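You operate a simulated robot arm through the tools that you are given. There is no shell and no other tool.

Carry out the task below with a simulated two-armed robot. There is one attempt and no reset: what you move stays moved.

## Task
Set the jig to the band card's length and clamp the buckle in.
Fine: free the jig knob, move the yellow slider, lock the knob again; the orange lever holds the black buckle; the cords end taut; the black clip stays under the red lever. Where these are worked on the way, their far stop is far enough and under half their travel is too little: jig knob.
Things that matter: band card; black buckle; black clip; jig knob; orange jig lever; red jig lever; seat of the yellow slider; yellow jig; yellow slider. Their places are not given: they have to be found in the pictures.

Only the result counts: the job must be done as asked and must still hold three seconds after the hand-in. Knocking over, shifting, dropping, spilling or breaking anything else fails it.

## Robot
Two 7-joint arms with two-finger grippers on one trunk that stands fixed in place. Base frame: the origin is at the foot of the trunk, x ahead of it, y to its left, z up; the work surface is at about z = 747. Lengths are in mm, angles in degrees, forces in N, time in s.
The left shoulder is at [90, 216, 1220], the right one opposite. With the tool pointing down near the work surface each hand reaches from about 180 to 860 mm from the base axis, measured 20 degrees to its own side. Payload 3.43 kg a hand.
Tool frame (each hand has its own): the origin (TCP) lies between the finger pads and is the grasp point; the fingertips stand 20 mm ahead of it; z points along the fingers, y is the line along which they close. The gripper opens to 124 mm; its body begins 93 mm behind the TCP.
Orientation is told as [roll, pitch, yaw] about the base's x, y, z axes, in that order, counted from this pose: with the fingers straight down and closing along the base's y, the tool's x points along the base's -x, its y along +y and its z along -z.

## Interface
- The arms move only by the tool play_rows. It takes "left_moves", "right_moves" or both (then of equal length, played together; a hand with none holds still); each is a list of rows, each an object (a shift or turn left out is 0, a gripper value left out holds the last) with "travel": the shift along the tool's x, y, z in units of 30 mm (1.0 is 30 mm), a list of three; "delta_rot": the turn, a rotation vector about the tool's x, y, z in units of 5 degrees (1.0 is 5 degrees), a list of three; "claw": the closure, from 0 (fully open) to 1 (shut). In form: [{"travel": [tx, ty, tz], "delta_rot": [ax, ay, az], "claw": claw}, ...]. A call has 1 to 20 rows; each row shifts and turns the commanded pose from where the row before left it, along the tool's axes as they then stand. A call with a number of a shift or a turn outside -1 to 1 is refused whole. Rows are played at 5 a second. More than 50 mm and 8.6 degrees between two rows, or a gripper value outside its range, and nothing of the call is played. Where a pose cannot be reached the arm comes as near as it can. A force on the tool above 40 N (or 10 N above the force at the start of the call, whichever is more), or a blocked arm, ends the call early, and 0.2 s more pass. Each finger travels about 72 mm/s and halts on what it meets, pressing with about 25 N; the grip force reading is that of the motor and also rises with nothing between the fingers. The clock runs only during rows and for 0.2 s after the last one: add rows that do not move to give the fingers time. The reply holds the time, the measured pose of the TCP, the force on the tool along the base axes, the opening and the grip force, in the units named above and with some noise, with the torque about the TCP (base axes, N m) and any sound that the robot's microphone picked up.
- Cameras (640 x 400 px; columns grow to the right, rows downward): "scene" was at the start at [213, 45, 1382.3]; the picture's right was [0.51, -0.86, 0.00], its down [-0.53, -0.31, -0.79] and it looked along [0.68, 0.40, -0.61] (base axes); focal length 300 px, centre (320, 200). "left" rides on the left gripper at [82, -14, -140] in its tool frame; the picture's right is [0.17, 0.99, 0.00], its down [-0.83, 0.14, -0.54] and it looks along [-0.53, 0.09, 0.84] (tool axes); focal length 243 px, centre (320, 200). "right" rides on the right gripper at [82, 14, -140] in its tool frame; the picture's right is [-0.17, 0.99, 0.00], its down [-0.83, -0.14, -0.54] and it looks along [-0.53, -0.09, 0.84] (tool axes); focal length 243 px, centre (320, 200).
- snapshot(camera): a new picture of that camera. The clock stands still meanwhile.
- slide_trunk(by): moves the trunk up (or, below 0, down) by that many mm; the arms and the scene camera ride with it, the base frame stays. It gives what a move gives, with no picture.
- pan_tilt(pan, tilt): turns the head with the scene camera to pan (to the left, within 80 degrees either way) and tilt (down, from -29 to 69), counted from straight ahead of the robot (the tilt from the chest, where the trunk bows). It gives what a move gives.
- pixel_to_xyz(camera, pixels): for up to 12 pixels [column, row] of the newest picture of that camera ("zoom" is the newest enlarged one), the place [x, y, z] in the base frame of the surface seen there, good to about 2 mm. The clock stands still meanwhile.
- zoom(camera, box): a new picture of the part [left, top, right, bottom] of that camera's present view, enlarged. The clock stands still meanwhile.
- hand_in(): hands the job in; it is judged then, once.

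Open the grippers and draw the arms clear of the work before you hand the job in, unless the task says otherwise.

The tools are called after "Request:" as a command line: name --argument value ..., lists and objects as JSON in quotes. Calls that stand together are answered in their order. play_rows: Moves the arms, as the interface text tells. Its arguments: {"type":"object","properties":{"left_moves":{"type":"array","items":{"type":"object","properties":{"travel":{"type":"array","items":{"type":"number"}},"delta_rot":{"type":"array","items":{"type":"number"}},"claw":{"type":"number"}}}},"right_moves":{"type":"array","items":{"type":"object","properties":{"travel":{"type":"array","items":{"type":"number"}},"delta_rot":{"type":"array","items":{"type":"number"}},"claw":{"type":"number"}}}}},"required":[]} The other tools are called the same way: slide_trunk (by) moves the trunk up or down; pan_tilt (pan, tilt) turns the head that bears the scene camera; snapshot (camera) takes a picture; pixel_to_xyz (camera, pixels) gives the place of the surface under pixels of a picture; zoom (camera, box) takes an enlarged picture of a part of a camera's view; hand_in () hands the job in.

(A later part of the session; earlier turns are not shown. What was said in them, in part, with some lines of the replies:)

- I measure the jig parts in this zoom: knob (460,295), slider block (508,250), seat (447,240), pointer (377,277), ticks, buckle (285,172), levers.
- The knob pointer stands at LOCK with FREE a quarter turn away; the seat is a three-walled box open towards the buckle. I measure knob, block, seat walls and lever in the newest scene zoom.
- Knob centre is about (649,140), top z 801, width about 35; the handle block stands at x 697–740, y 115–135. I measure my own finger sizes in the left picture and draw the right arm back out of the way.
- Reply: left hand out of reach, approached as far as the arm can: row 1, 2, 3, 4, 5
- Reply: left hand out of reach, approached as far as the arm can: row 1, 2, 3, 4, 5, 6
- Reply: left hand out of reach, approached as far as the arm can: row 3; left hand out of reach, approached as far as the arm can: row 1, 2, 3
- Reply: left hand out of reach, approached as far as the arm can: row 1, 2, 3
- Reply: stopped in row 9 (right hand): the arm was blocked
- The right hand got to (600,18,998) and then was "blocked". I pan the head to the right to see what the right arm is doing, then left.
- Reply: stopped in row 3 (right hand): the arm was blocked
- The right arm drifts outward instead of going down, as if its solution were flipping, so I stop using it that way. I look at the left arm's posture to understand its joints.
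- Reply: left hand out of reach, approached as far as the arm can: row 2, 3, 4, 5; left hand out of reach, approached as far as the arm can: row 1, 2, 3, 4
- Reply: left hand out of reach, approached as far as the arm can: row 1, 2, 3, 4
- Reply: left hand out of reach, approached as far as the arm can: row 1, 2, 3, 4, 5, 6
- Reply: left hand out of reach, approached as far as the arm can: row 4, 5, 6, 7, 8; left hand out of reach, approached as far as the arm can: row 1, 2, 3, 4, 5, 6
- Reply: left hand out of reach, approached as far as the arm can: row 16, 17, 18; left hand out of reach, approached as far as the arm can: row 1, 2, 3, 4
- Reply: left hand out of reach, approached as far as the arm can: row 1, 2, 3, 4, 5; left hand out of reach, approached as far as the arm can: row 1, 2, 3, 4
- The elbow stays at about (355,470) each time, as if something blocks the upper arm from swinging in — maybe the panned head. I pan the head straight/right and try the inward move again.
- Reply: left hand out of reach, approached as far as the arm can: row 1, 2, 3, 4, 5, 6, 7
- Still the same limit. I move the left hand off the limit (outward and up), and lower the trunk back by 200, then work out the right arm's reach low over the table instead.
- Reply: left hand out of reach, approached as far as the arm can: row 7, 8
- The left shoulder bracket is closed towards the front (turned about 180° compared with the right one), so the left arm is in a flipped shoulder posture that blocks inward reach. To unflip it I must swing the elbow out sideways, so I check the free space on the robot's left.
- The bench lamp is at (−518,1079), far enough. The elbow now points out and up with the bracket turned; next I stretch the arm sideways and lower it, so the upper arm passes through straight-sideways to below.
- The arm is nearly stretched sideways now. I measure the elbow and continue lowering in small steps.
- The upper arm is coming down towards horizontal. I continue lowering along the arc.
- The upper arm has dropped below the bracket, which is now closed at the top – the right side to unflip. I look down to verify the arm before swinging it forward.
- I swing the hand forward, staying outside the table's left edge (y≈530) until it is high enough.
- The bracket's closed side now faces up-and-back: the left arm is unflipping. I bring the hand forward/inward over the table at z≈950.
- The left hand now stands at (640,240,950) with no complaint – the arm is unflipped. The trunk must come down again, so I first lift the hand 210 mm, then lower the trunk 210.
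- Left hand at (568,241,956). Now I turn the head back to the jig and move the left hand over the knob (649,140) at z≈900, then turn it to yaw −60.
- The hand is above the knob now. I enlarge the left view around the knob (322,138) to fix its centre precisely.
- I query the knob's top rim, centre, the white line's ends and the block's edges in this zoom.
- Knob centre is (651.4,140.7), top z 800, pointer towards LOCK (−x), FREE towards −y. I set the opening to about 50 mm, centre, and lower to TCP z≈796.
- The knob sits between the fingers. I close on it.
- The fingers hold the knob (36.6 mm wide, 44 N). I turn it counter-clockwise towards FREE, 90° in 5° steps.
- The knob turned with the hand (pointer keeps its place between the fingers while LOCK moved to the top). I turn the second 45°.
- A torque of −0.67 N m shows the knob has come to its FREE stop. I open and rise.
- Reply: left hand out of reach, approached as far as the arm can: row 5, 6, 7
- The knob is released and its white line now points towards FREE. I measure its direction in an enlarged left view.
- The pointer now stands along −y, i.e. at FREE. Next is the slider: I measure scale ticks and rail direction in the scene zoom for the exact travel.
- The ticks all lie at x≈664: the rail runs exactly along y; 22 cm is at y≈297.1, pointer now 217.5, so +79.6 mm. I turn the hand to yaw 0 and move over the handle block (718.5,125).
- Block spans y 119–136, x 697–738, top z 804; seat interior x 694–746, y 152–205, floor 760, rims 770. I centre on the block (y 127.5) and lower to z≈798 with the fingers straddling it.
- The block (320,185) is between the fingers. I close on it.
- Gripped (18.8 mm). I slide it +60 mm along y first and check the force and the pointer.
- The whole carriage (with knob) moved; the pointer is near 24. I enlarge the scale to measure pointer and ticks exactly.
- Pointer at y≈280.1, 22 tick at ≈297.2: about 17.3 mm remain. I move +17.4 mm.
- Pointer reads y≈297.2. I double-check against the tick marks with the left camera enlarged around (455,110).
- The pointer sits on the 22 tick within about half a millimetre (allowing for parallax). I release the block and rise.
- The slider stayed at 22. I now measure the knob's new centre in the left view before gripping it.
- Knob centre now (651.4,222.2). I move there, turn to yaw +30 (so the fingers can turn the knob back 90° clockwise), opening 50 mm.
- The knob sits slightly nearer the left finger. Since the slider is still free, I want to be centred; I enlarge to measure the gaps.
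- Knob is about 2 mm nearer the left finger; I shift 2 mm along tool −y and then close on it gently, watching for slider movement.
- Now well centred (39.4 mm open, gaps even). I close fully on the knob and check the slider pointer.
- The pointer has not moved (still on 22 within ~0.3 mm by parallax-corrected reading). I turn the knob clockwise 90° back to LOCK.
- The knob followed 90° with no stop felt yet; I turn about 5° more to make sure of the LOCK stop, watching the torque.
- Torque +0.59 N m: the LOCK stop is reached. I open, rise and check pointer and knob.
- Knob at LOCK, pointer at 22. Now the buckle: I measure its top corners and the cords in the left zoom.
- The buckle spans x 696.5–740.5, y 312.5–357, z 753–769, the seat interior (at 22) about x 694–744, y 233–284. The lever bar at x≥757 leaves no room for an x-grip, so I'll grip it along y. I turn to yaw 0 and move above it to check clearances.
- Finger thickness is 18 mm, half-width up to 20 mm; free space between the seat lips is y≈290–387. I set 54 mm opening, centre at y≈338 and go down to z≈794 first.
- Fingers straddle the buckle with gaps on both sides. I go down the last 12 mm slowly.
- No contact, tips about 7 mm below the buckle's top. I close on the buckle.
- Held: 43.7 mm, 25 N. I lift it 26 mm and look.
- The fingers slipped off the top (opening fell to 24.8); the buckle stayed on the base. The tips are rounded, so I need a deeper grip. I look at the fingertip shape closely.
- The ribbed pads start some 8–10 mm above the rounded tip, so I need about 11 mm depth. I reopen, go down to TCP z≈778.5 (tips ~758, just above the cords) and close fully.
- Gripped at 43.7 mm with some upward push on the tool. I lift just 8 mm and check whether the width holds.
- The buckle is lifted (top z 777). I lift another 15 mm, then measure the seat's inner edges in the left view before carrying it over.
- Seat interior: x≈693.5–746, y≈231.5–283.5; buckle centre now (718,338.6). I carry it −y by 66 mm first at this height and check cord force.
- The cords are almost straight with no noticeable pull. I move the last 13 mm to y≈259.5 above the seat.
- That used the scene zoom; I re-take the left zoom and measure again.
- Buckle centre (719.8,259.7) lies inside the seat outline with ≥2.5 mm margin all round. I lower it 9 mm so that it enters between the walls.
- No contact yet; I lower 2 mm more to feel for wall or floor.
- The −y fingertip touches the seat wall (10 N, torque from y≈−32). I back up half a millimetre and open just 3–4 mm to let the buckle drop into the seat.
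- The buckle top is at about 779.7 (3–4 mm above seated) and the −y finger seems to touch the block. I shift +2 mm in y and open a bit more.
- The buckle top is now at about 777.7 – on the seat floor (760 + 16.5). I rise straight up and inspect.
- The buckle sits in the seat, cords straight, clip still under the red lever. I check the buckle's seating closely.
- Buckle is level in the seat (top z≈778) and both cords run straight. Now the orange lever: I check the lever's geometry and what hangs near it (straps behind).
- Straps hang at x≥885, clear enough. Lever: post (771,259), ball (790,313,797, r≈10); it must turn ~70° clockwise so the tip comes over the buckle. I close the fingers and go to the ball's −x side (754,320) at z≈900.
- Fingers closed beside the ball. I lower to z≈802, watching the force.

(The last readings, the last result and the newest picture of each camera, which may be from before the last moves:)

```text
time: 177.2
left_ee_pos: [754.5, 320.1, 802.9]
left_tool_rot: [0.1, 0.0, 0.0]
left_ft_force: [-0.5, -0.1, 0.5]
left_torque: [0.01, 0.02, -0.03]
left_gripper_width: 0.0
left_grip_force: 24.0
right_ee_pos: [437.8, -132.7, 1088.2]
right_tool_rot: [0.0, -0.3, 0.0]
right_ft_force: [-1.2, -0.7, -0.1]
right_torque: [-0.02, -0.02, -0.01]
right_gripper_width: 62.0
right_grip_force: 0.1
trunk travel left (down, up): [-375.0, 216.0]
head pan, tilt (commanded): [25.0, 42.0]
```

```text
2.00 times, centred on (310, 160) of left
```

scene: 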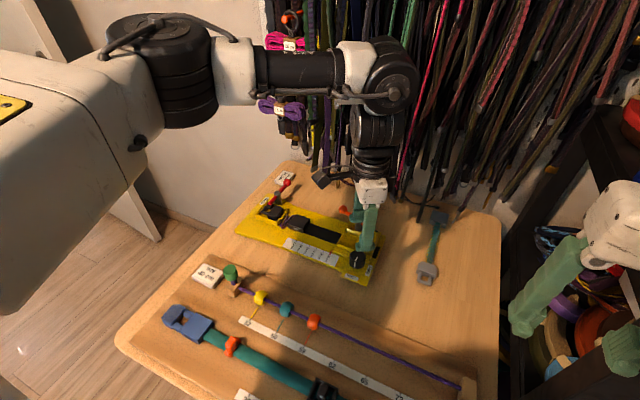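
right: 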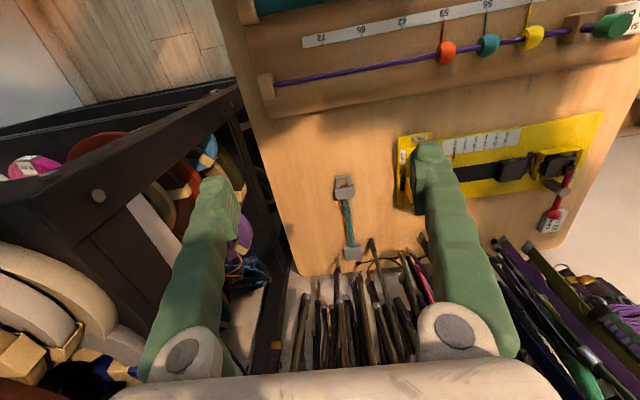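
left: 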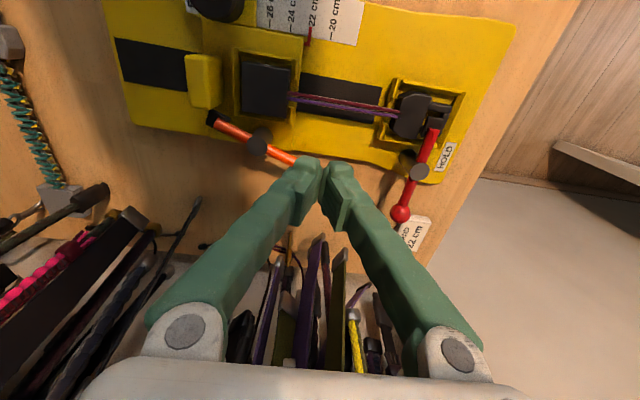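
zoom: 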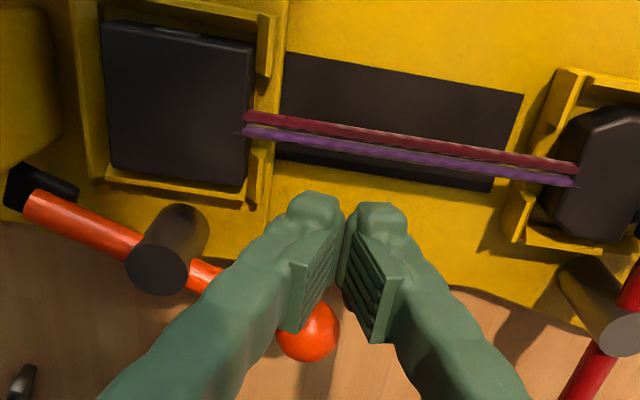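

Fingers are on the ball's −x side, clear of the cords. I push +x 30 mm.

Request:
play_rows --left_moves '[{"travel": [-0.25, 0, 0]}, {"travel": [-0.25, 0, 0]}, {"travel": [-0.25, 0, 0]}, {"travel": [-0.25, 0, 0]}, {"travel": [0, 0, 0]}]'

Request:
zoom --camera "scene" --box '[270, 150, 390, 250]'

Request:
zoom --camera "left" --box '[180, 60, 440, 260]'

```text
time: 178.4
left_ee_pos: [774.1, 315.6, 803.5]
left_tool_rot: [-0.1, 0.0, 0.0]
left_ft_force: [-0.7, -0.9, 0.3]
left_torque: [-0.03, 0.03, 0.01]
left_gripper_width: 0.2
left_grip_force: 25.1
left hand out of reach, approached as far as the arm can: row 3, 4
right_ee_pos: [438.8, -132.7, 1087.9]
right_tool_rot: [-0.2, -0.3, 0.0]
right_ft_force: [-0.1, 0.2, 0.0]
right_torque: [-0.03, 0.01, 0.01]
right_gripper_width: 61.9
right_grip_force: 0.1
trunk travel left (down, up): [-375.0, 216.0]
head pan, tilt (commanded): [25.0, 42.0]
```

```text
4.00 times, centred on (330, 200) of scene
```

zoom: 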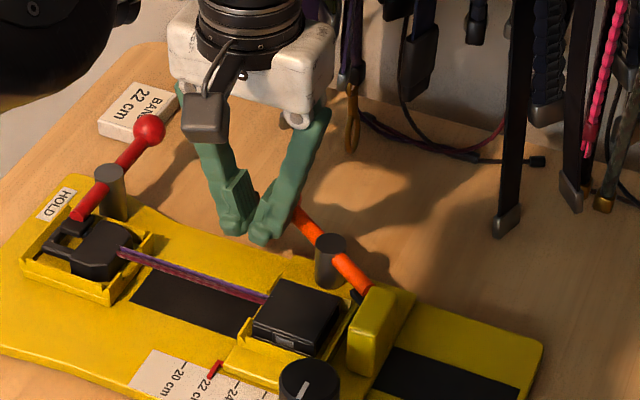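

```text
2.00 times, centred on (310, 160) of left
```

zoom: 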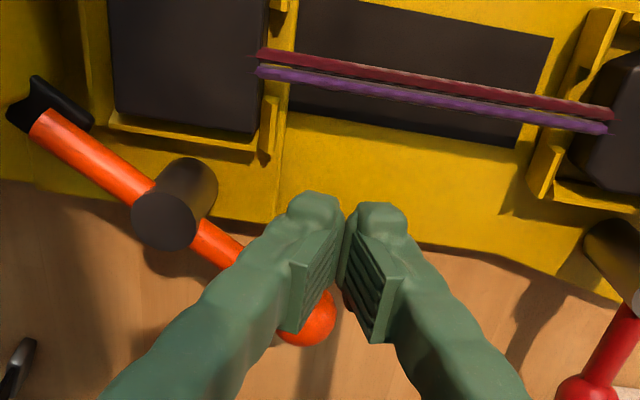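

The lever has started to turn, but the hand reached its range limit at x≈774. I tilt the hand 20° forward (fingertips ahead) to gain reach, first in place.

Request:
play_rows --left_moves '[{"travel": [0.2, 0, 0]}, {"delta_rot": [0, -1, 0]}, {"delta_rot": [0, -1, 0]}, {"delta_rot": [0, -1, 0]}, {"delta_rot": [0, -1, 0]}, {"travel": [0, 0, 0]}]'

Request:
zoom --camera "scene" --box '[270, 150, 390, 250]'

Request:
snapshot --camera "left"

```text
time: 179.0
left_ee_pos: [724.6, 369.8, 771.7]
left_tool_rot: [4.5, 3.2, -2.3]
left_ft_force: [-4.3, -6.2, -0.1]
left_torque: [-0.01, -0.01, 0.0]
left_gripper_width: 0.0
left_grip_force: 25.2
right_ee_pos: [437.1, -131.2, 1087.0]
right_tool_rot: [-0.1, -0.3, 0.0]
right_ft_force: [0.2, 0.1, 0.3]
right_torque: [-0.07, 0.02, 0.0]
right_gripper_width: 62.0
right_grip_force: 0.0
trunk travel left (down, up): [-375.0, 216.0]
head pan, tilt (commanded): [25.0, 42.0]
stopped in row 3 (left hand): the force on the tool passed its limit at 58 N (the readings are from after the stop); the commanded pose is now the measured one
```

```text
4.00 times, centred on (330, 200) of scene
```

zoom: 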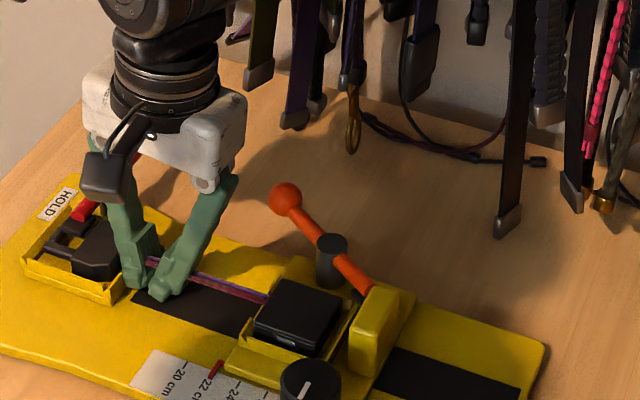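

```text
taken
```

left: 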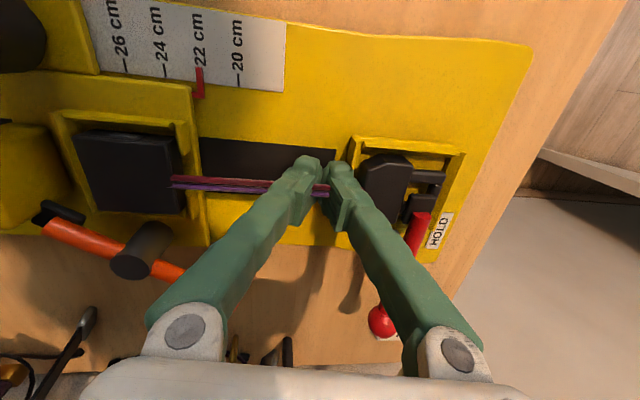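

A joint-solution jump threw the hand to (725,370,772), where it touched the base near the cords (58 N, stopped). Buckle and clip still look in place. I move straight up very gently.

Request:
play_rows --left_moves '[{"travel": [0, 0, -0.15]}, {"travel": [0, 0, -0.15]}, {"travel": [0, 0, -0.15]}, {"travel": [0, 0, 0]}]'

Request:
snapshot --camera "left"

Request:
zoom --camera "scene" --box '[250, 160, 370, 260]'

```text
time: 180.0
left_ee_pos: [725.7, 370.9, 785.8]
left_tool_rot: [4.7, 3.3, -2.1]
left_ft_force: [-0.4, 0.1, -0.6]
left_torque: [-0.02, 0.0, 0.01]
left_gripper_width: 0.0
left_grip_force: 25.2
right_ee_pos: [438.1, -133.1, 1087.8]
right_tool_rot: [-0.2, -0.3, 0.1]
right_ft_force: [0.4, -0.8, 0.5]
right_torque: [0.01, -0.02, 0.03]
right_gripper_width: 61.8
right_grip_force: 0.1
trunk travel left (down, up): [-375.0, 216.0]
head pan, tilt (commanded): [25.0, 42.0]
```

```text
taken
```

left: 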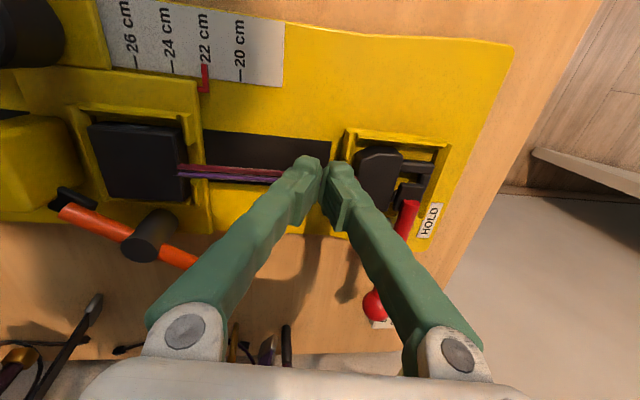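

```text
4.00 times, centred on (310, 210) of scene
```

zoom: 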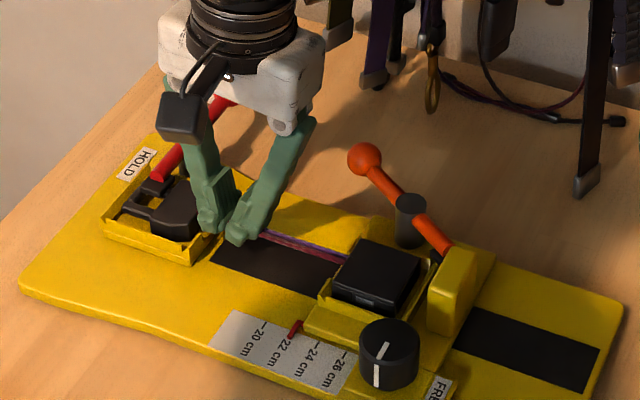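

That worked locally. I continue up to z≈900.

Request:
play_rows --left_moves '[{"travel": [0, 0, -0.4]}, {"travel": [0, 0, -0.4]}, {"travel": [0, 0, -0.4]}, {"travel": [0, 0, -0.4]}, {"travel": [0, 0, -0.4]}, {"travel": [0, 0, -0.4]}, {"travel": [0, 0, -0.4]}, {"travel": [0, 0, -0.4]}, {"travel": [0, 0, 0]}]'

Request:
snapshot --camera "left"

Request:
zoom --camera "scene" --box '[240, 160, 380, 270]'

```text
time: 182.0
left_ee_pos: [731.9, 363.4, 880.4]
left_tool_rot: [4.7, 3.3, -2.1]
left_ft_force: [-0.7, -0.3, -0.4]
left_torque: [-0.02, -0.02, -0.01]
left_gripper_width: 0.0
left_grip_force: 25.0
right_ee_pos: [438.2, -132.2, 1088.0]
right_tool_rot: [-0.1, -0.3, 0.0]
right_ft_force: [0.1, 0.4, -0.2]
right_torque: [0.01, 0.0, 0.02]
right_gripper_width: 62.1
right_grip_force: 0.1
trunk travel left (down, up): [-375.0, 216.0]
head pan, tilt (commanded): [25.0, 42.0]
```

```text
taken
```

left: 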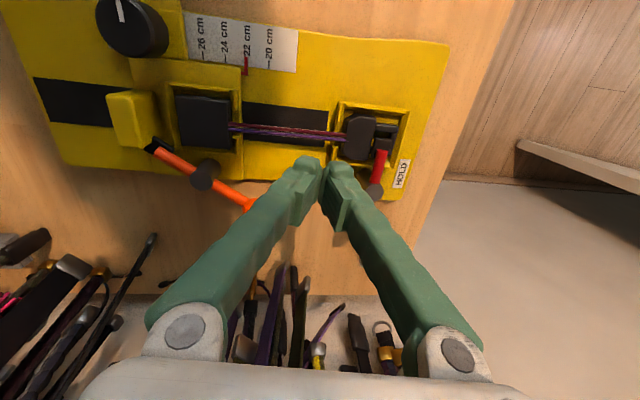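

```text
3.64 times, centred on (310, 215) of scene
```

zoom: 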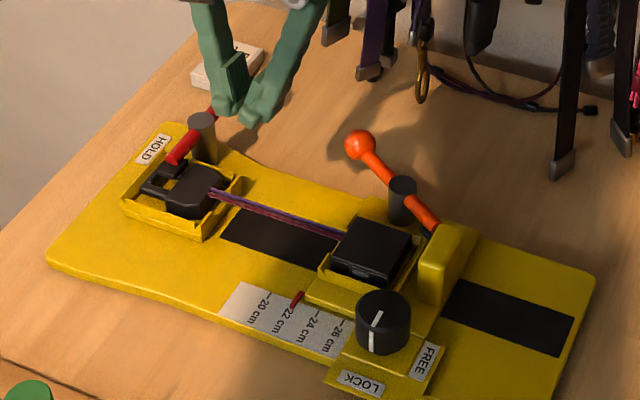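

Nothing was dislodged: cords straight, clip and buckle in place. I straighten the hand (4.7, 3.3, −2.1) up here, and check the jig's position again.

Request:
play_rows --left_moves '[{"delta_rot": [0.47, -0.33, -0.21]}, {"delta_rot": [0.47, -0.33, -0.21]}, {"travel": [0, 0, 0]}]'

Request:
zoom --camera "scene" --box '[240, 200, 360, 290]'

```text
time: 182.8
left_ee_pos: [731.3, 360.6, 878.4]
left_tool_rot: [0.1, -0.1, -0.2]
left_ft_force: [-0.1, 0.3, -0.5]
left_torque: [-0.02, -0.01, -0.03]
left_gripper_width: 0.0
left_grip_force: 24.7
right_ee_pos: [439.0, -134.2, 1088.1]
right_tool_rot: [-0.1, -0.3, 0.1]
right_ft_force: [-0.6, 0.0, 0.1]
right_torque: [0.03, 0.0, 0.0]
right_gripper_width: 62.0
right_grip_force: 0.2
trunk travel left (down, up): [-375.0, 216.0]
head pan, tilt (commanded): [25.0, 42.0]
```

```text
4.44 times, centred on (300, 245) of scene
```

zoom: 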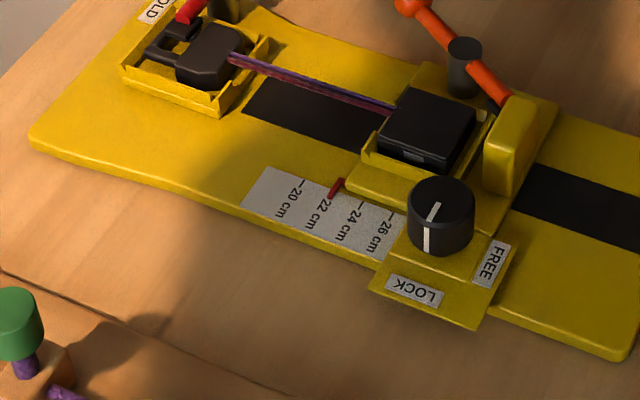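

Request:
zoom --camera "scene" --box '[270, 215, 350, 275]'

Request:
pixel_to_xyz --camera "zoom" --pixels '[[265, 190], [269, 185], [274, 177], [227, 175], [231, 171], [315, 207], [318, 203], [358, 222], [176, 150], [136, 205]]'

```text
6.67 times, centred on (310, 245) of scene
```

zoom: 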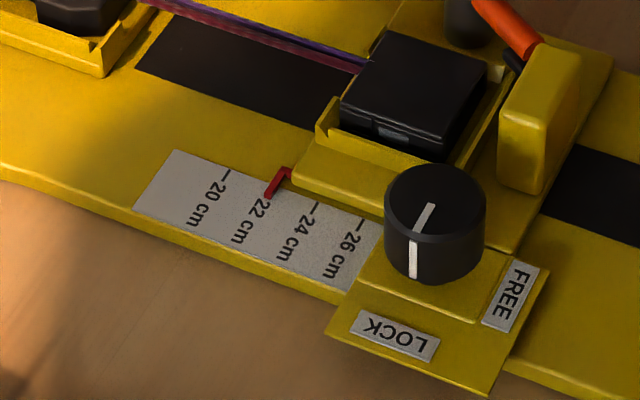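

```text
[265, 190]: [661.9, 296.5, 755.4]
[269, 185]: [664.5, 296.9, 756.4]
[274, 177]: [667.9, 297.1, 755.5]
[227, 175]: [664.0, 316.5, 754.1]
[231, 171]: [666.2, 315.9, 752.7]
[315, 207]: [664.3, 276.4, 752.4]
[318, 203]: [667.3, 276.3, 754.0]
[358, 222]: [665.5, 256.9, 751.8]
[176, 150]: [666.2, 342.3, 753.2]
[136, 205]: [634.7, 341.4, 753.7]
```

Comparing pictures, the pointer seems to have slipped ~1–2 mm towards 24 while the knob was being locked. I go over the scale with the left camera (zero parallax in y) to read it exactly.

Request:
play_rows --left_moves '[{"travel": [0.74, -0.33, 0], "claw": 0.5}, {"travel": [0.74, -0.33, 0]}, {"travel": [0.74, -0.33, 0]}, {"travel": [0.74, -0.33, 0]}, {"travel": [0.74, -0.33, 0]}, {"travel": [0, 0, 0]}]'

Request:
snapshot --camera "left"

```text
time: 184.2
left_ee_pos: [623.2, 312.8, 880.3]
left_tool_rot: [0.1, -0.1, -0.2]
left_ft_force: [0.7, 0.2, 0.1]
left_torque: [0.02, -0.01, 0.02]
left_gripper_width: 61.8
left_grip_force: 0.1
right_ee_pos: [439.6, -132.0, 1088.8]
right_tool_rot: [0.0, -0.2, 0.1]
right_ft_force: [0.4, -0.2, -0.2]
right_torque: [0.01, 0.03, -0.01]
right_gripper_width: 62.2
right_grip_force: 0.0
trunk travel left (down, up): [-375.0, 216.0]
head pan, tilt (commanded): [25.0, 42.0]
```

```text
taken
```

left: 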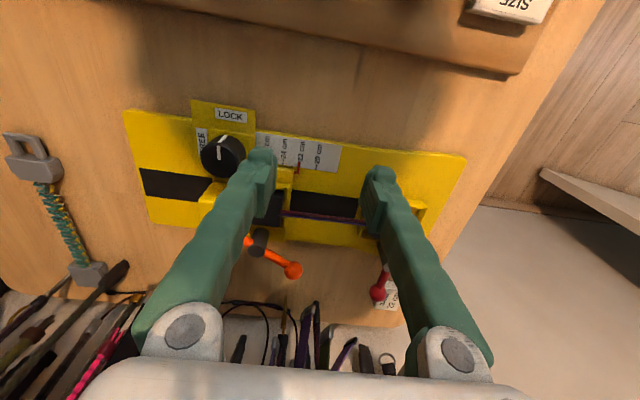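

Request:
zoom --camera "left" --box '[250, 125, 350, 187]'

```text
6.40 times, centred on (300, 156) of left
```

zoom: 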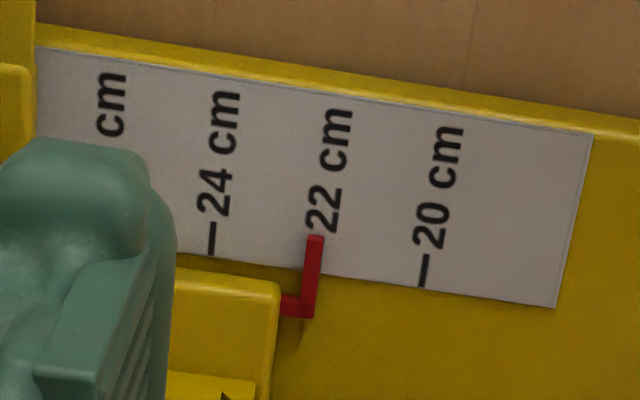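

Read without parallax, the pointer is only ~0.65 mm from the 22 tick – fine. Now the lever again: I move to (715,325,900), well inside reach, and tilt the hand 20° forward there.

Request:
play_rows --left_moves '[{"travel": [-0.76, 0.1, -0.16], "claw": 1.0}, {"travel": [-0.76, 0.1, -0.16]}, {"travel": [-0.76, 0.1, -0.16]}, {"travel": [-0.76, 0.1, -0.16]}, {"travel": [0, 0, 0]}, {"delta_rot": [0, -0.8, 0]}, {"delta_rot": [0, -0.8, 0]}, {"travel": [0, 0, 0]}]'

```text
time: 186.0
left_ee_pos: [711.0, 324.2, 897.9]
left_tool_rot: [0.2, -8.2, -0.2]
left_ft_force: [-1.3, -0.1, -0.3]
left_torque: [0.04, -0.03, -0.01]
left_gripper_width: 0.0
left_grip_force: 24.5
right_ee_pos: [438.1, -132.8, 1088.1]
right_tool_rot: [-0.1, -0.3, -0.1]
right_ft_force: [0.5, 0.0, 0.2]
right_torque: [0.01, 0.0, 0.0]
right_gripper_width: 62.2
right_grip_force: 0.1
trunk travel left (down, up): [-375.0, 216.0]
head pan, tilt (commanded): [25.0, 42.0]
```

The tilt works here (pitch −8.2). I tilt the remaining 12°.

Request:
play_rows --left_moves '[{"delta_rot": [0, -0.8, 0]}, {"delta_rot": [0, -0.8, 0]}, {"delta_rot": [0, -0.8, 0]}, {"travel": [0, 0, 0]}]'

Request:
zoom --camera "scene" --box '[260, 150, 400, 255]'

Request:
snapshot --camera "left"

```text
time: 187.0
left_ee_pos: [712.8, 323.8, 898.6]
left_tool_rot: [0.1, -20.2, -0.2]
left_ft_force: [-0.3, -0.7, 0.0]
left_torque: [-0.01, -0.02, 0.01]
left_gripper_width: 0.0
left_grip_force: 25.2
right_ee_pos: [438.8, -133.0, 1088.1]
right_tool_rot: [-0.1, -0.3, 0.0]
right_ft_force: [-0.4, 0.2, 0.9]
right_torque: [0.03, -0.03, -0.02]
right_gripper_width: 62.1
right_grip_force: 0.1
trunk travel left (down, up): [-375.0, 216.0]
head pan, tilt (commanded): [25.0, 42.0]
```

```text
3.81 times, centred on (330, 202) of scene
```

zoom: 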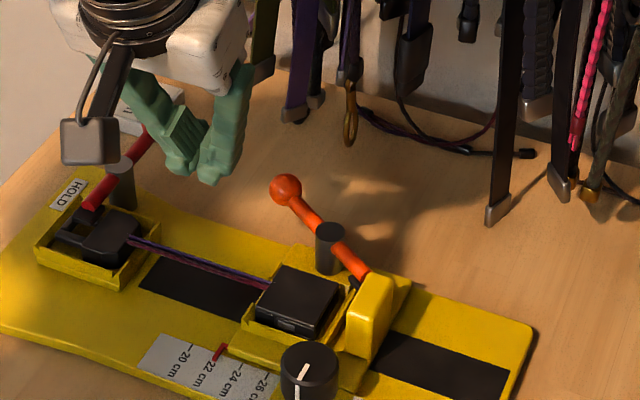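

```text
taken
```

left: 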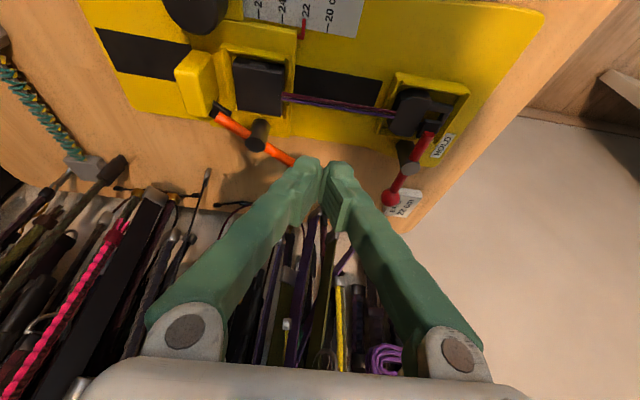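

Request:
zoom --camera "scene" --box '[315, 180, 375, 235]'

Request:
pixel_to_xyz --camera "zoom" --pixels '[[135, 130], [110, 130], [160, 125], [130, 105], [130, 158], [200, 200], [260, 250], [300, 300], [340, 340], [380, 350], [310, 250], [255, 240]]'

```text
7.27 times, centred on (345, 208) of scene
```

zoom: 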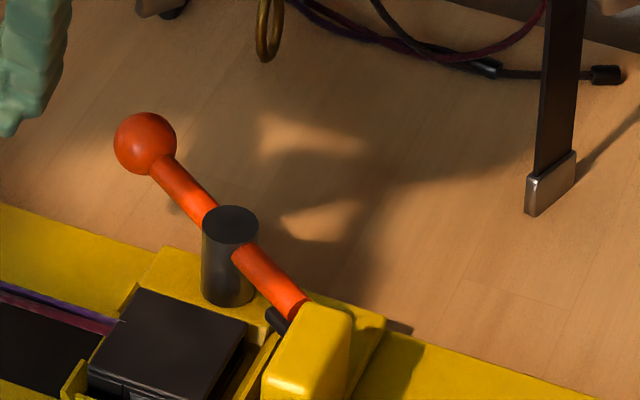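

```text
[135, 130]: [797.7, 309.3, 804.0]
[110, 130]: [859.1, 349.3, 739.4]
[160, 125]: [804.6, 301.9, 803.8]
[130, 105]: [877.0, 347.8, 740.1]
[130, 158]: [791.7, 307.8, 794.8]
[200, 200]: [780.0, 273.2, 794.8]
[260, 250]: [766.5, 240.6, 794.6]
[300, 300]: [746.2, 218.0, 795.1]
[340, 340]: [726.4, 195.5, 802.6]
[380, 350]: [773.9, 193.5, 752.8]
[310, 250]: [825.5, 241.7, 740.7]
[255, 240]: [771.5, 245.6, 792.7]
```

Tilted to −20° without trouble. The ball is now at about (802,309,795), lever at ~58°. I go to (760,318) and down to z≈803 behind the ball.

Request:
play_rows --left_moves '[{"travel": [-0.59, -0.1, 0.715]}, {"travel": [-0.59, -0.1, 0.715]}, {"travel": [0, 0, 0]}]'

Request:
play_rows --left_moves '[{"travel": [0.257, 0, 0.7]}, {"travel": [0.257, 0, 0.7]}, {"travel": [0.257, 0, 0.7]}, {"travel": [0, 0, 0]}]'

Request:
zoom --camera "scene" --box '[270, 150, 390, 250]'

Request:
zoom --camera "left" --box '[180, 60, 440, 260]'

```text
time: 187.8
left_ee_pos: [759.3, 319.0, 871.5]
left_tool_rot: [0.1, -20.2, -0.1]
left_ft_force: [-0.5, -1.3, 0.2]
left_torque: [0.0, 0.01, -0.01]
left_gripper_width: 0.0
left_grip_force: 25.2
right_ee_pos: [437.5, -132.5, 1086.9]
right_tool_rot: [-0.1, -0.3, 0.1]
right_ft_force: [0.9, 0.1, -0.4]
right_torque: [-0.04, -0.03, 0.01]
right_gripper_width: 62.0
right_grip_force: 0.2
trunk travel left (down, up): [-375.0, 216.0]
head pan, tilt (commanded): [25.0, 42.0]
```

```text
time: 188.8
left_ee_pos: [761.7, 316.6, 805.0]
left_tool_rot: [0.1, -20.2, -0.2]
left_ft_force: [0.3, 0.2, 0.5]
left_torque: [0.0, 0.02, 0.01]
left_gripper_width: 0.0
left_grip_force: 24.7
right_ee_pos: [438.0, -133.1, 1088.2]
right_tool_rot: [-0.1, -0.3, 0.0]
right_ft_force: [0.6, -0.5, 0.0]
right_torque: [0.0, 0.0, 0.0]
right_gripper_width: 61.9
right_grip_force: 0.1
trunk travel left (down, up): [-375.0, 216.0]
head pan, tilt (commanded): [25.0, 42.0]
```

```text
4.00 times, centred on (330, 200) of scene
```

zoom: 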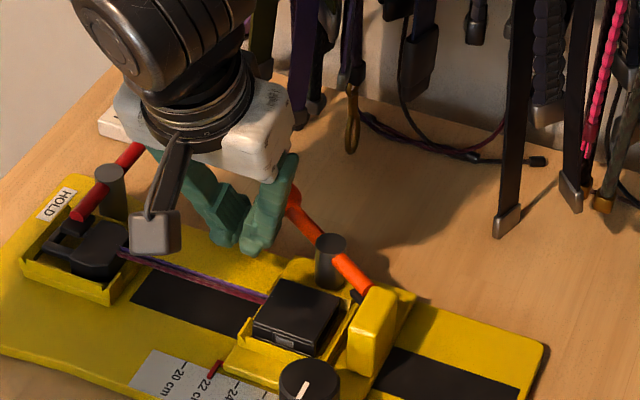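

```text
2.00 times, centred on (310, 160) of left
```

zoom: 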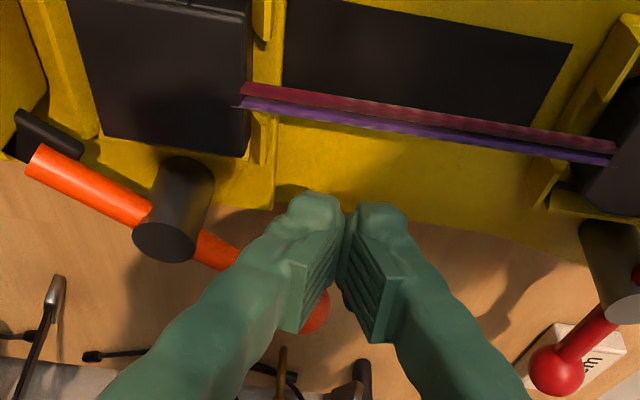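

In place behind the ball. I push in small steps towards (785,312).

Request:
play_rows --left_moves '[{"travel": [-0.243, -0.051, 0.089]}, {"travel": [-0.243, -0.051, 0.089]}, {"travel": [-0.243, -0.051, 0.089]}, {"travel": [0, 0, 0]}]'

Request:
zoom --camera "scene" --box '[270, 150, 390, 250]'

```text
time: 189.8
left_ee_pos: [783.6, 314.1, 805.0]
left_tool_rot: [0.1, -20.0, -0.2]
left_ft_force: [0.4, -0.4, 0.5]
left_torque: [0.0, 0.0, 0.01]
left_gripper_width: 0.0
left_grip_force: 24.7
right_ee_pos: [438.2, -132.0, 1086.8]
right_tool_rot: [-0.1, -0.4, -0.1]
right_ft_force: [0.2, -0.5, 0.0]
right_torque: [0.01, 0.0, 0.0]
right_gripper_width: 62.1
right_grip_force: 0.1
trunk travel left (down, up): [-375.0, 216.0]
head pan, tilt (commanded): [25.0, 42.0]
```

```text
4.00 times, centred on (330, 200) of scene
```

zoom: 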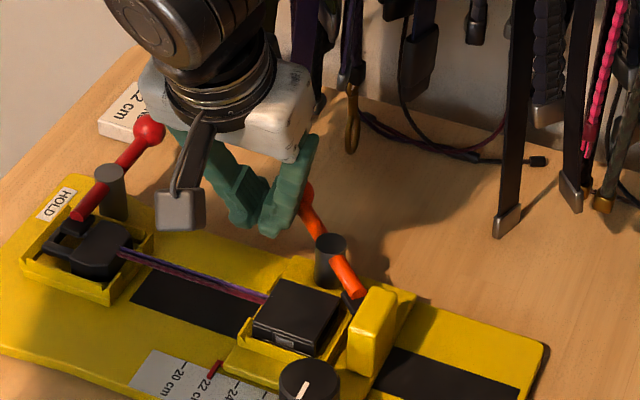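

The lever follows easily. I push on towards (797,300).

Request:
play_rows --left_moves '[{"travel": [-0.14, -0.156, 0.051]}, {"travel": [-0.14, -0.156, 0.051]}, {"travel": [-0.14, -0.156, 0.051]}, {"travel": [0, 0, 0]}]'

Request:
zoom --camera "scene" --box '[270, 150, 390, 250]'

Request:
zoom --camera "left" --box '[180, 60, 440, 260]'

```text
time: 190.8
left_ee_pos: [795.6, 300.7, 805.5]
left_tool_rot: [0.2, -20.0, -0.2]
left_ft_force: [0.7, 0.2, 0.3]
left_torque: [-0.02, 0.0, 0.01]
left_gripper_width: 0.1
left_grip_force: 24.5
right_ee_pos: [437.3, -133.1, 1087.9]
right_tool_rot: [-0.1, -0.3, -0.1]
right_ft_force: [-0.1, 0.2, 0.6]
right_torque: [-0.01, -0.01, 0.0]
right_gripper_width: 61.8
right_grip_force: 0.1
trunk travel left (down, up): [-375.0, 216.0]
head pan, tilt (commanded): [25.0, 42.0]
```

```text
4.00 times, centred on (330, 200) of scene
```

zoom: 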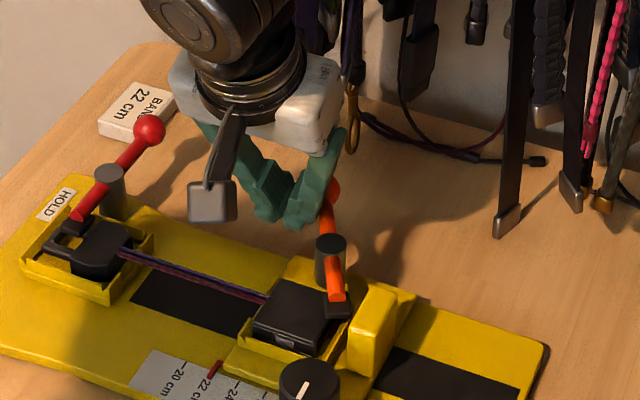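

```text
2.00 times, centred on (310, 160) of left
```

zoom: 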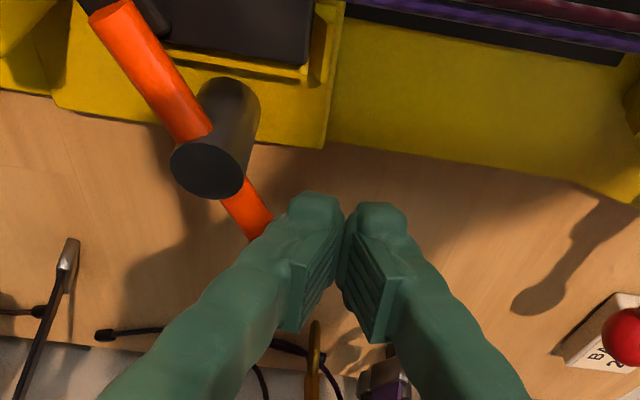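

The tip is coming over the buckle. I continue to (805,288).

Request:
play_rows --left_moves '[{"travel": [-0.094, -0.139, 0.035]}, {"travel": [-0.094, -0.139, 0.035]}, {"travel": [-0.094, -0.139, 0.035]}, {"travel": [0, 0, 0]}]'

Request:
zoom --camera "scene" --box '[270, 150, 390, 250]'

Request:
zoom --camera "left" --box '[180, 60, 440, 260]'

```text
time: 191.8
left_ee_pos: [805.8, 285.7, 803.9]
left_tool_rot: [0.1, -20.1, -0.4]
left_ft_force: [-0.2, 0.0, 0.2]
left_torque: [-0.02, -0.03, 0.0]
left_gripper_width: 0.0
left_grip_force: 25.2
right_ee_pos: [438.5, -132.5, 1087.0]
right_tool_rot: [-0.1, -0.3, 0.0]
right_ft_force: [0.6, -0.2, 0.1]
right_torque: [-0.01, 0.0, 0.02]
right_gripper_width: 62.0
right_grip_force: 0.1
trunk travel left (down, up): [-375.0, 216.0]
head pan, tilt (commanded): [25.0, 42.0]
```

```text
4.00 times, centred on (330, 200) of scene
```

zoom: 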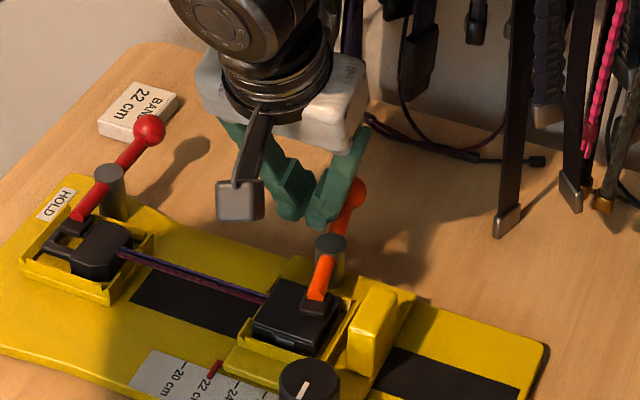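

```text
2.00 times, centred on (310, 160) of left
```

zoom: 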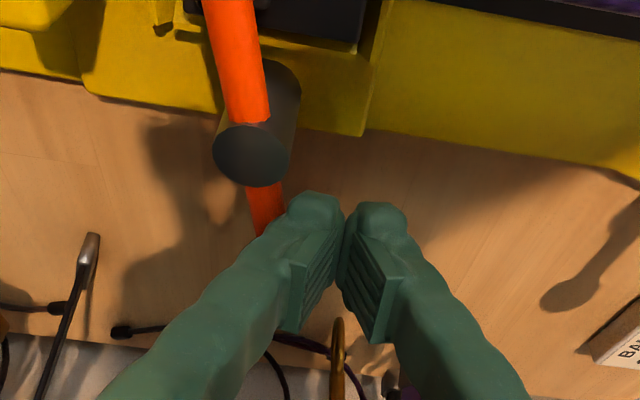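

The tip is on the buckle; compared with the red lever it needs some 15–20° more. I keep pushing, mostly towards −y.

Request:
play_rows --left_moves '[{"travel": [-0.06, -0.13, 0.02]}, {"travel": [-0.06, -0.13, 0.02]}, {"travel": [-0.04, -0.13, 0.015]}, {"travel": [0, 0, 0]}]'

Request:
zoom --camera "scene" --box '[270, 150, 390, 250]'

Request:
zoom --camera "left" --box '[180, 60, 440, 260]'

```text
time: 192.8
left_ee_pos: [809.1, 276.5, 802.5]
left_tool_rot: [0.2, -20.0, -0.1]
left_ft_force: [-10.5, 14.3, 3.9]
left_torque: [0.05, 0.02, 0.02]
left_gripper_width: 0.2
left_grip_force: 25.4
right_ee_pos: [436.8, -132.5, 1089.1]
right_tool_rot: [-0.1, -0.4, 0.0]
right_ft_force: [-0.1, 0.1, -0.2]
right_torque: [0.02, -0.01, -0.01]
right_gripper_width: 62.2
right_grip_force: 0.1
trunk travel left (down, up): [-375.0, 216.0]
head pan, tilt (commanded): [25.0, 42.0]
```

```text
4.00 times, centred on (330, 200) of scene
```

zoom: 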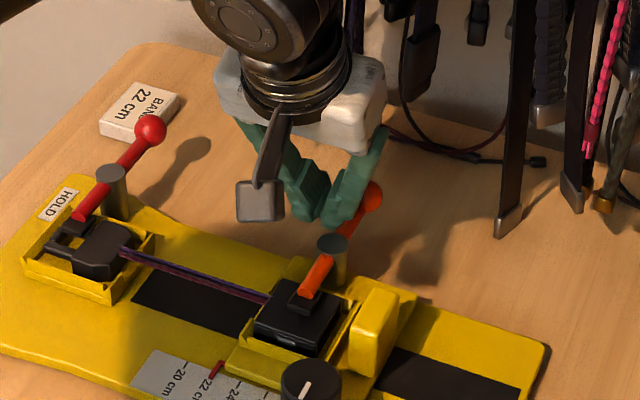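

```text
2.00 times, centred on (310, 160) of left
```

zoom: 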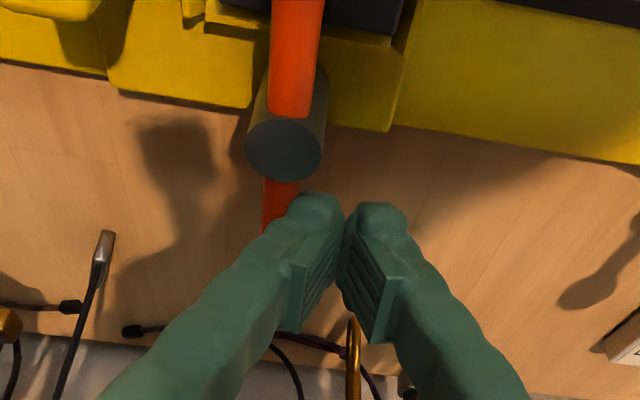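

Now 18 N of resistance – the lever seems at its closing stop. I compare both levers' directions.

Request:
zoom --camera "scene" --box '[270, 160, 370, 235]'

Request:
pixel_to_xyz --camera "zoom" --pixels '[[350, 330], [375, 292], [400, 240], [455, 175], [420, 225], [105, 230], [140, 190], [190, 130], [120, 210], [130, 158], [345, 310], [325, 320]]'

```text
5.33 times, centred on (320, 198) of scene
```

zoom: 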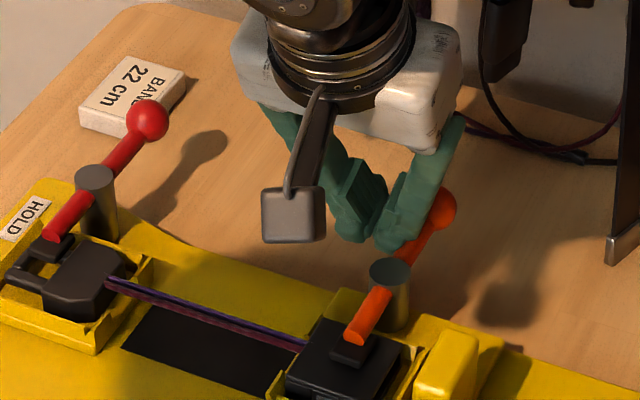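

```text
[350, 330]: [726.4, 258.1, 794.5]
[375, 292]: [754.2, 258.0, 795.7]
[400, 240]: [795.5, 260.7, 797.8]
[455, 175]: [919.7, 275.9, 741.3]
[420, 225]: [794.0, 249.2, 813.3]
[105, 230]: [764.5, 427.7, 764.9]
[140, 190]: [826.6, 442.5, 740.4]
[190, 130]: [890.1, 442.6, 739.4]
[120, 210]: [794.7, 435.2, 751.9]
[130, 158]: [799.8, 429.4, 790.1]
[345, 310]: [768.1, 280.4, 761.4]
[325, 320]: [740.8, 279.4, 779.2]
```

The orange lever now lies along x like the red one (θ≈2°), its tip on the buckle. I give one last small push of 2 mm to be sure of the stop.

Request:
play_rows --left_moves '[{"travel": [0, -0.07, 0]}, {"travel": [0, 0, 0]}]'

```text
time: 193.4
left_ee_pos: [808.9, 276.3, 803.8]
left_tool_rot: [0.2, -20.1, -0.1]
left_ft_force: [-11.0, 24.6, 1.8]
left_torque: [0.13, 0.04, 0.18]
left_gripper_width: 0.0
left_grip_force: 25.4
right_ee_pos: [437.8, -131.8, 1088.0]
right_tool_rot: [-0.2, -0.3, 0.1]
right_ft_force: [-0.7, 0.1, -0.2]
right_torque: [0.06, -0.01, 0.0]
right_gripper_width: 62.1
right_grip_force: 0.1
trunk travel left (down, up): [-375.0, 216.0]
head pan, tilt (commanded): [25.0, 42.0]
```

Force rose to 25 N with no motion: the lever is at its stop. I back off in +y, then rise.

Request:
play_rows --left_moves '[{"travel": [0, 0.25, 0]}, {"travel": [0, 0.25, 0]}, {"travel": [-0.15, 0, -0.41]}, {"travel": [-0.23, 0, -0.626]}, {"travel": [-0.23, 0, -0.626]}, {"travel": [-0.23, 0, -0.626]}, {"travel": [0, 0, 0]}]'

Request:
zoom --camera "scene" --box '[240, 150, 400, 270]'

```text
time: 195.0
left_ee_pos: [809.4, 288.1, 876.9]
left_tool_rot: [0.0, -20.2, -0.1]
left_ft_force: [-0.2, 0.7, 0.1]
left_torque: [0.04, 0.01, 0.01]
left_gripper_width: 0.0
left_grip_force: 24.9
right_ee_pos: [438.3, -132.9, 1087.7]
right_tool_rot: [-0.1, -0.3, 0.0]
right_ft_force: [0.2, -0.4, -0.2]
right_torque: [0.01, -0.01, 0.0]
right_gripper_width: 61.9
right_grip_force: 0.0
trunk travel left (down, up): [-375.0, 216.0]
head pan, tilt (commanded): [25.0, 42.0]
```

```text
3.33 times, centred on (320, 210) of scene
```

zoom: 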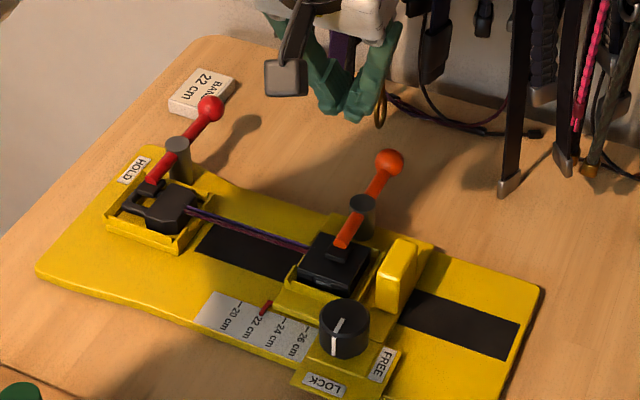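

The lever stays closed. I draw the left hand back, straighten it and retreat to its own side.

Request:
play_rows --left_moves '[{"travel": [0.71, 0, -0.48]}, {"travel": [0.71, 0, -0.48]}, {"travel": [0.71, 0, -0.48]}, {"travel": [0.71, 0, -0.48]}, {"travel": [0, 0, 0]}, {"delta_rot": [0, 0.8, 0]}, {"delta_rot": [0, 0.8, 0]}, {"delta_rot": [0, 0.8, 0]}, {"delta_rot": [0, 0.8, 0]}, {"delta_rot": [0, 0.8, 0]}, {"travel": [0, 0, 0]}]'

Request:
snapshot --camera "left"

```text
time: 197.4
left_ee_pos: [710.2, 288.0, 901.4]
left_tool_rot: [0.1, -0.1, -0.2]
left_ft_force: [0.3, 0.4, -0.2]
left_torque: [-0.01, 0.02, 0.01]
left_gripper_width: 0.1
left_grip_force: 24.9
right_ee_pos: [437.8, -131.9, 1086.2]
right_tool_rot: [-0.1, -0.3, -0.1]
right_ft_force: [0.6, -0.6, -0.6]
right_torque: [-0.04, 0.02, 0.01]
right_gripper_width: 62.1
right_grip_force: 0.0
trunk travel left (down, up): [-375.0, 216.0]
head pan, tilt (commanded): [25.0, 42.0]
```

```text
taken
```

left: 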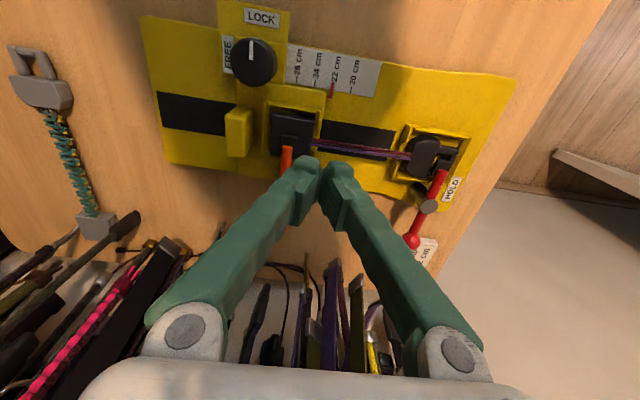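

I place the left camera over the scale once more for a final check of pointer, knob, buckle and cords.

Request:
play_rows --left_moves '[{"travel": [0.75, 0.19, 0], "claw": 0.3}, {"travel": [0.75, 0.19, 0]}, {"travel": [0.75, 0.19, 0]}, {"travel": [0.75, 0.19, 0]}, {"travel": [0, 0, 0]}, {"travel": [0, 0, 0]}]'

Request:
snapshot --camera "left"

Request:
zoom --camera "left" --box '[220, 110, 400, 240]'

Request:
zoom --camera "scene" --box '[250, 170, 370, 260]'

```text
time: 198.8
left_ee_pos: [621.0, 311.6, 901.2]
left_tool_rot: [0.1, -0.2, -0.2]
left_ft_force: [0.2, 0.0, 0.5]
left_torque: [0.01, 0.01, -0.04]
left_gripper_width: 86.9
left_grip_force: 0.1
right_ee_pos: [438.2, -131.8, 1087.1]
right_tool_rot: [-0.1, -0.2, -0.1]
right_ft_force: [-0.8, -0.6, 0.1]
right_torque: [-0.03, 0.0, 0.0]
right_gripper_width: 62.2
right_grip_force: 0.0
trunk travel left (down, up): [-375.0, 216.0]
head pan, tilt (commanded): [25.0, 42.0]
```

```text
taken
```

left: 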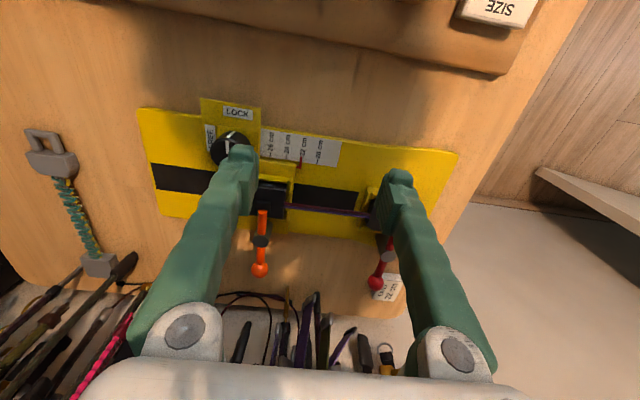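

```text
3.08 times, centred on (310, 175) of left
```

zoom: 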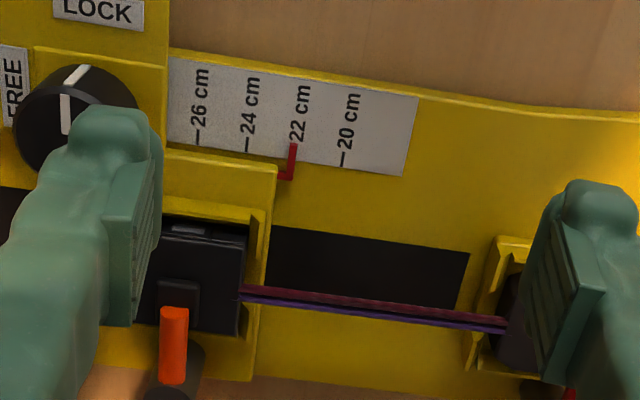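

```text
4.44 times, centred on (310, 215) of scene
```

zoom: 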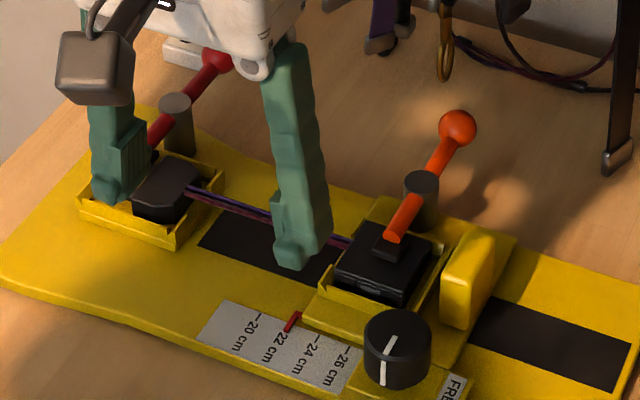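

Request:
zoom --camera "left" --box '[255, 120, 345, 180]'

```text
6.67 times, centred on (300, 150) of left
```

zoom: 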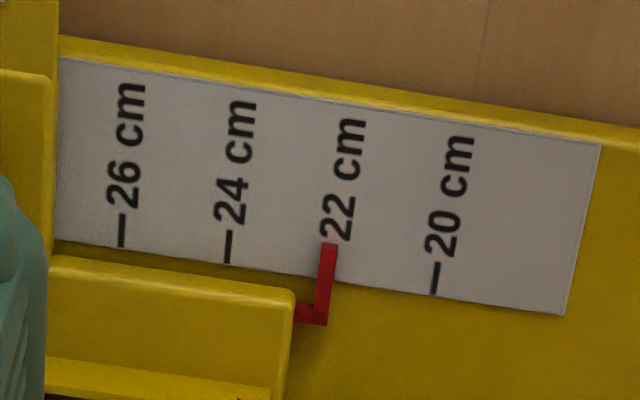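

The pointer stands about 0.8 mm from 22; knob at LOCK; orange lever over the buckle. I now open both grippers and draw the left arm back to its own side.

Request:
play_rows --left_moves '[{"travel": [0.754, 0.367, -0.417], "claw": 0.0}, {"travel": [0.754, 0.367, -0.417]}, {"travel": [0.754, 0.367, -0.417]}, {"travel": [0.754, 0.367, -0.417]}, {"travel": [0.754, 0.367, -0.417]}, {"travel": [0.754, 0.367, -0.417]}, {"travel": [0.754, 0.367, -0.417]}, {"travel": [0.754, 0.367, -0.417]}, {"travel": [0, 0, 0]}, {"travel": [0, 0, 0]}]' --right_moves '[{"claw": 0.0}, {"travel": [0, 0, 0]}, {"travel": [0, 0, 0]}, {"travel": [0, 0, 0]}, {"travel": [0, 0, 0]}, {"travel": [0, 0, 0]}, {"travel": [0, 0, 0]}, {"travel": [0, 0, 0]}, {"travel": [0, 0, 0]}, {"travel": [0, 0, 0]}]'

Request:
snapshot --camera "scene"

Request:
zoom --camera "scene" --box '[230, 150, 400, 275]'

Request:
zoom --camera "scene" --box '[260, 180, 350, 245]'

```text
time: 201.0
left_ee_pos: [439.3, 398.6, 1001.4]
left_tool_rot: [0.2, -0.1, -0.2]
left_ft_force: [0.3, 0.0, -0.3]
left_torque: [-0.02, -0.02, -0.03]
left_gripper_width: 123.9
left_grip_force: 0.0
right_ee_pos: [437.8, -132.8, 1087.9]
right_tool_rot: [0.0, -0.3, 0.0]
right_ft_force: [0.0, -0.4, -0.1]
right_torque: [0.01, -0.05, 0.0]
right_gripper_width: 123.9
right_grip_force: 0.2
trunk travel left (down, up): [-375.0, 216.0]
head pan, tilt (commanded): [25.0, 42.0]
```

```text
taken
```

scene: 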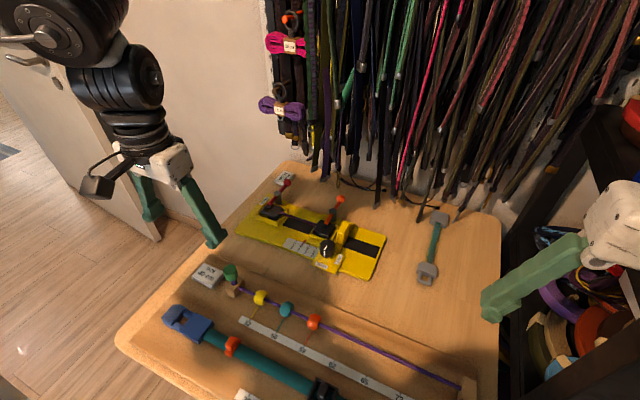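

```text
3.20 times, centred on (315, 212) of scene
```

zoom: 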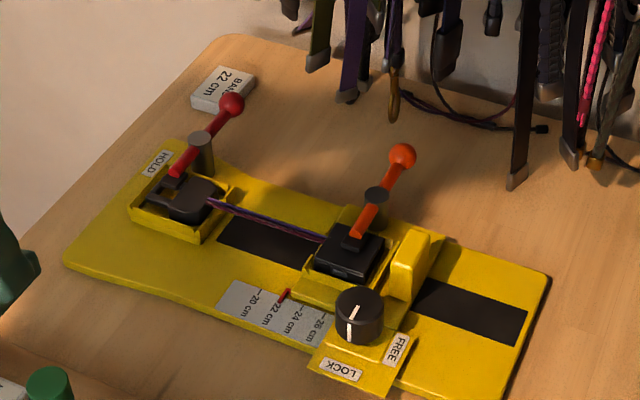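

```text
6.15 times, centred on (305, 212) of scene
```

zoom: 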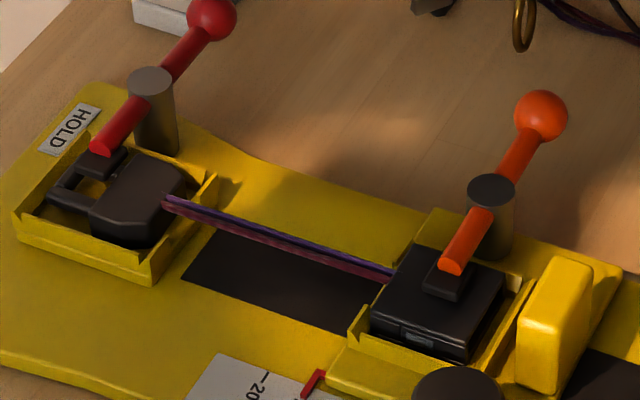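

All is in place: slider at 22 cm, knob at LOCK, buckle seated under the orange lever, cords straight, clip under the red lever, grippers open and arms clear. I hand the job in.

Request:
hand_in

```text
The job is handed in.
```

The jig is set to the band card's 22 cm, the buckle is clamped in, and I have handed the job in. I have not seen the judging result.

- **Slider:** the pointer reads about 0.8 mm off the 22 tick, on the 24 side.
- **Knob:** I turned it to its FREE stop, moved the slider, then turned it back to its LOCK stop. It stands at LOCK.
- **Buckle:** it sits level in the slider's seat, with the orange lever pushed to its stop on top of it.
- **Cords and clip:** both cords run straight with no visible slack, and the clip is still under the red lever.
- **Arms:** both grippers are open and both arms are clear of the jig.

While I was closing the orange lever, the left arm jumped unexpectedly and pressed on the jig near the cords with 58 N before it stopped. Afterwards the scale, clip, cords and buckle were where they had been, so I found no sign that anything shifted.

Earlier, the right arm stopped twice as "blocked" in free air, in the area near the shelf of rolls. The force readings stayed near zero, and the rolls looked undisturbed in the pictures I took then. I did not look at the shelf again before handing in.
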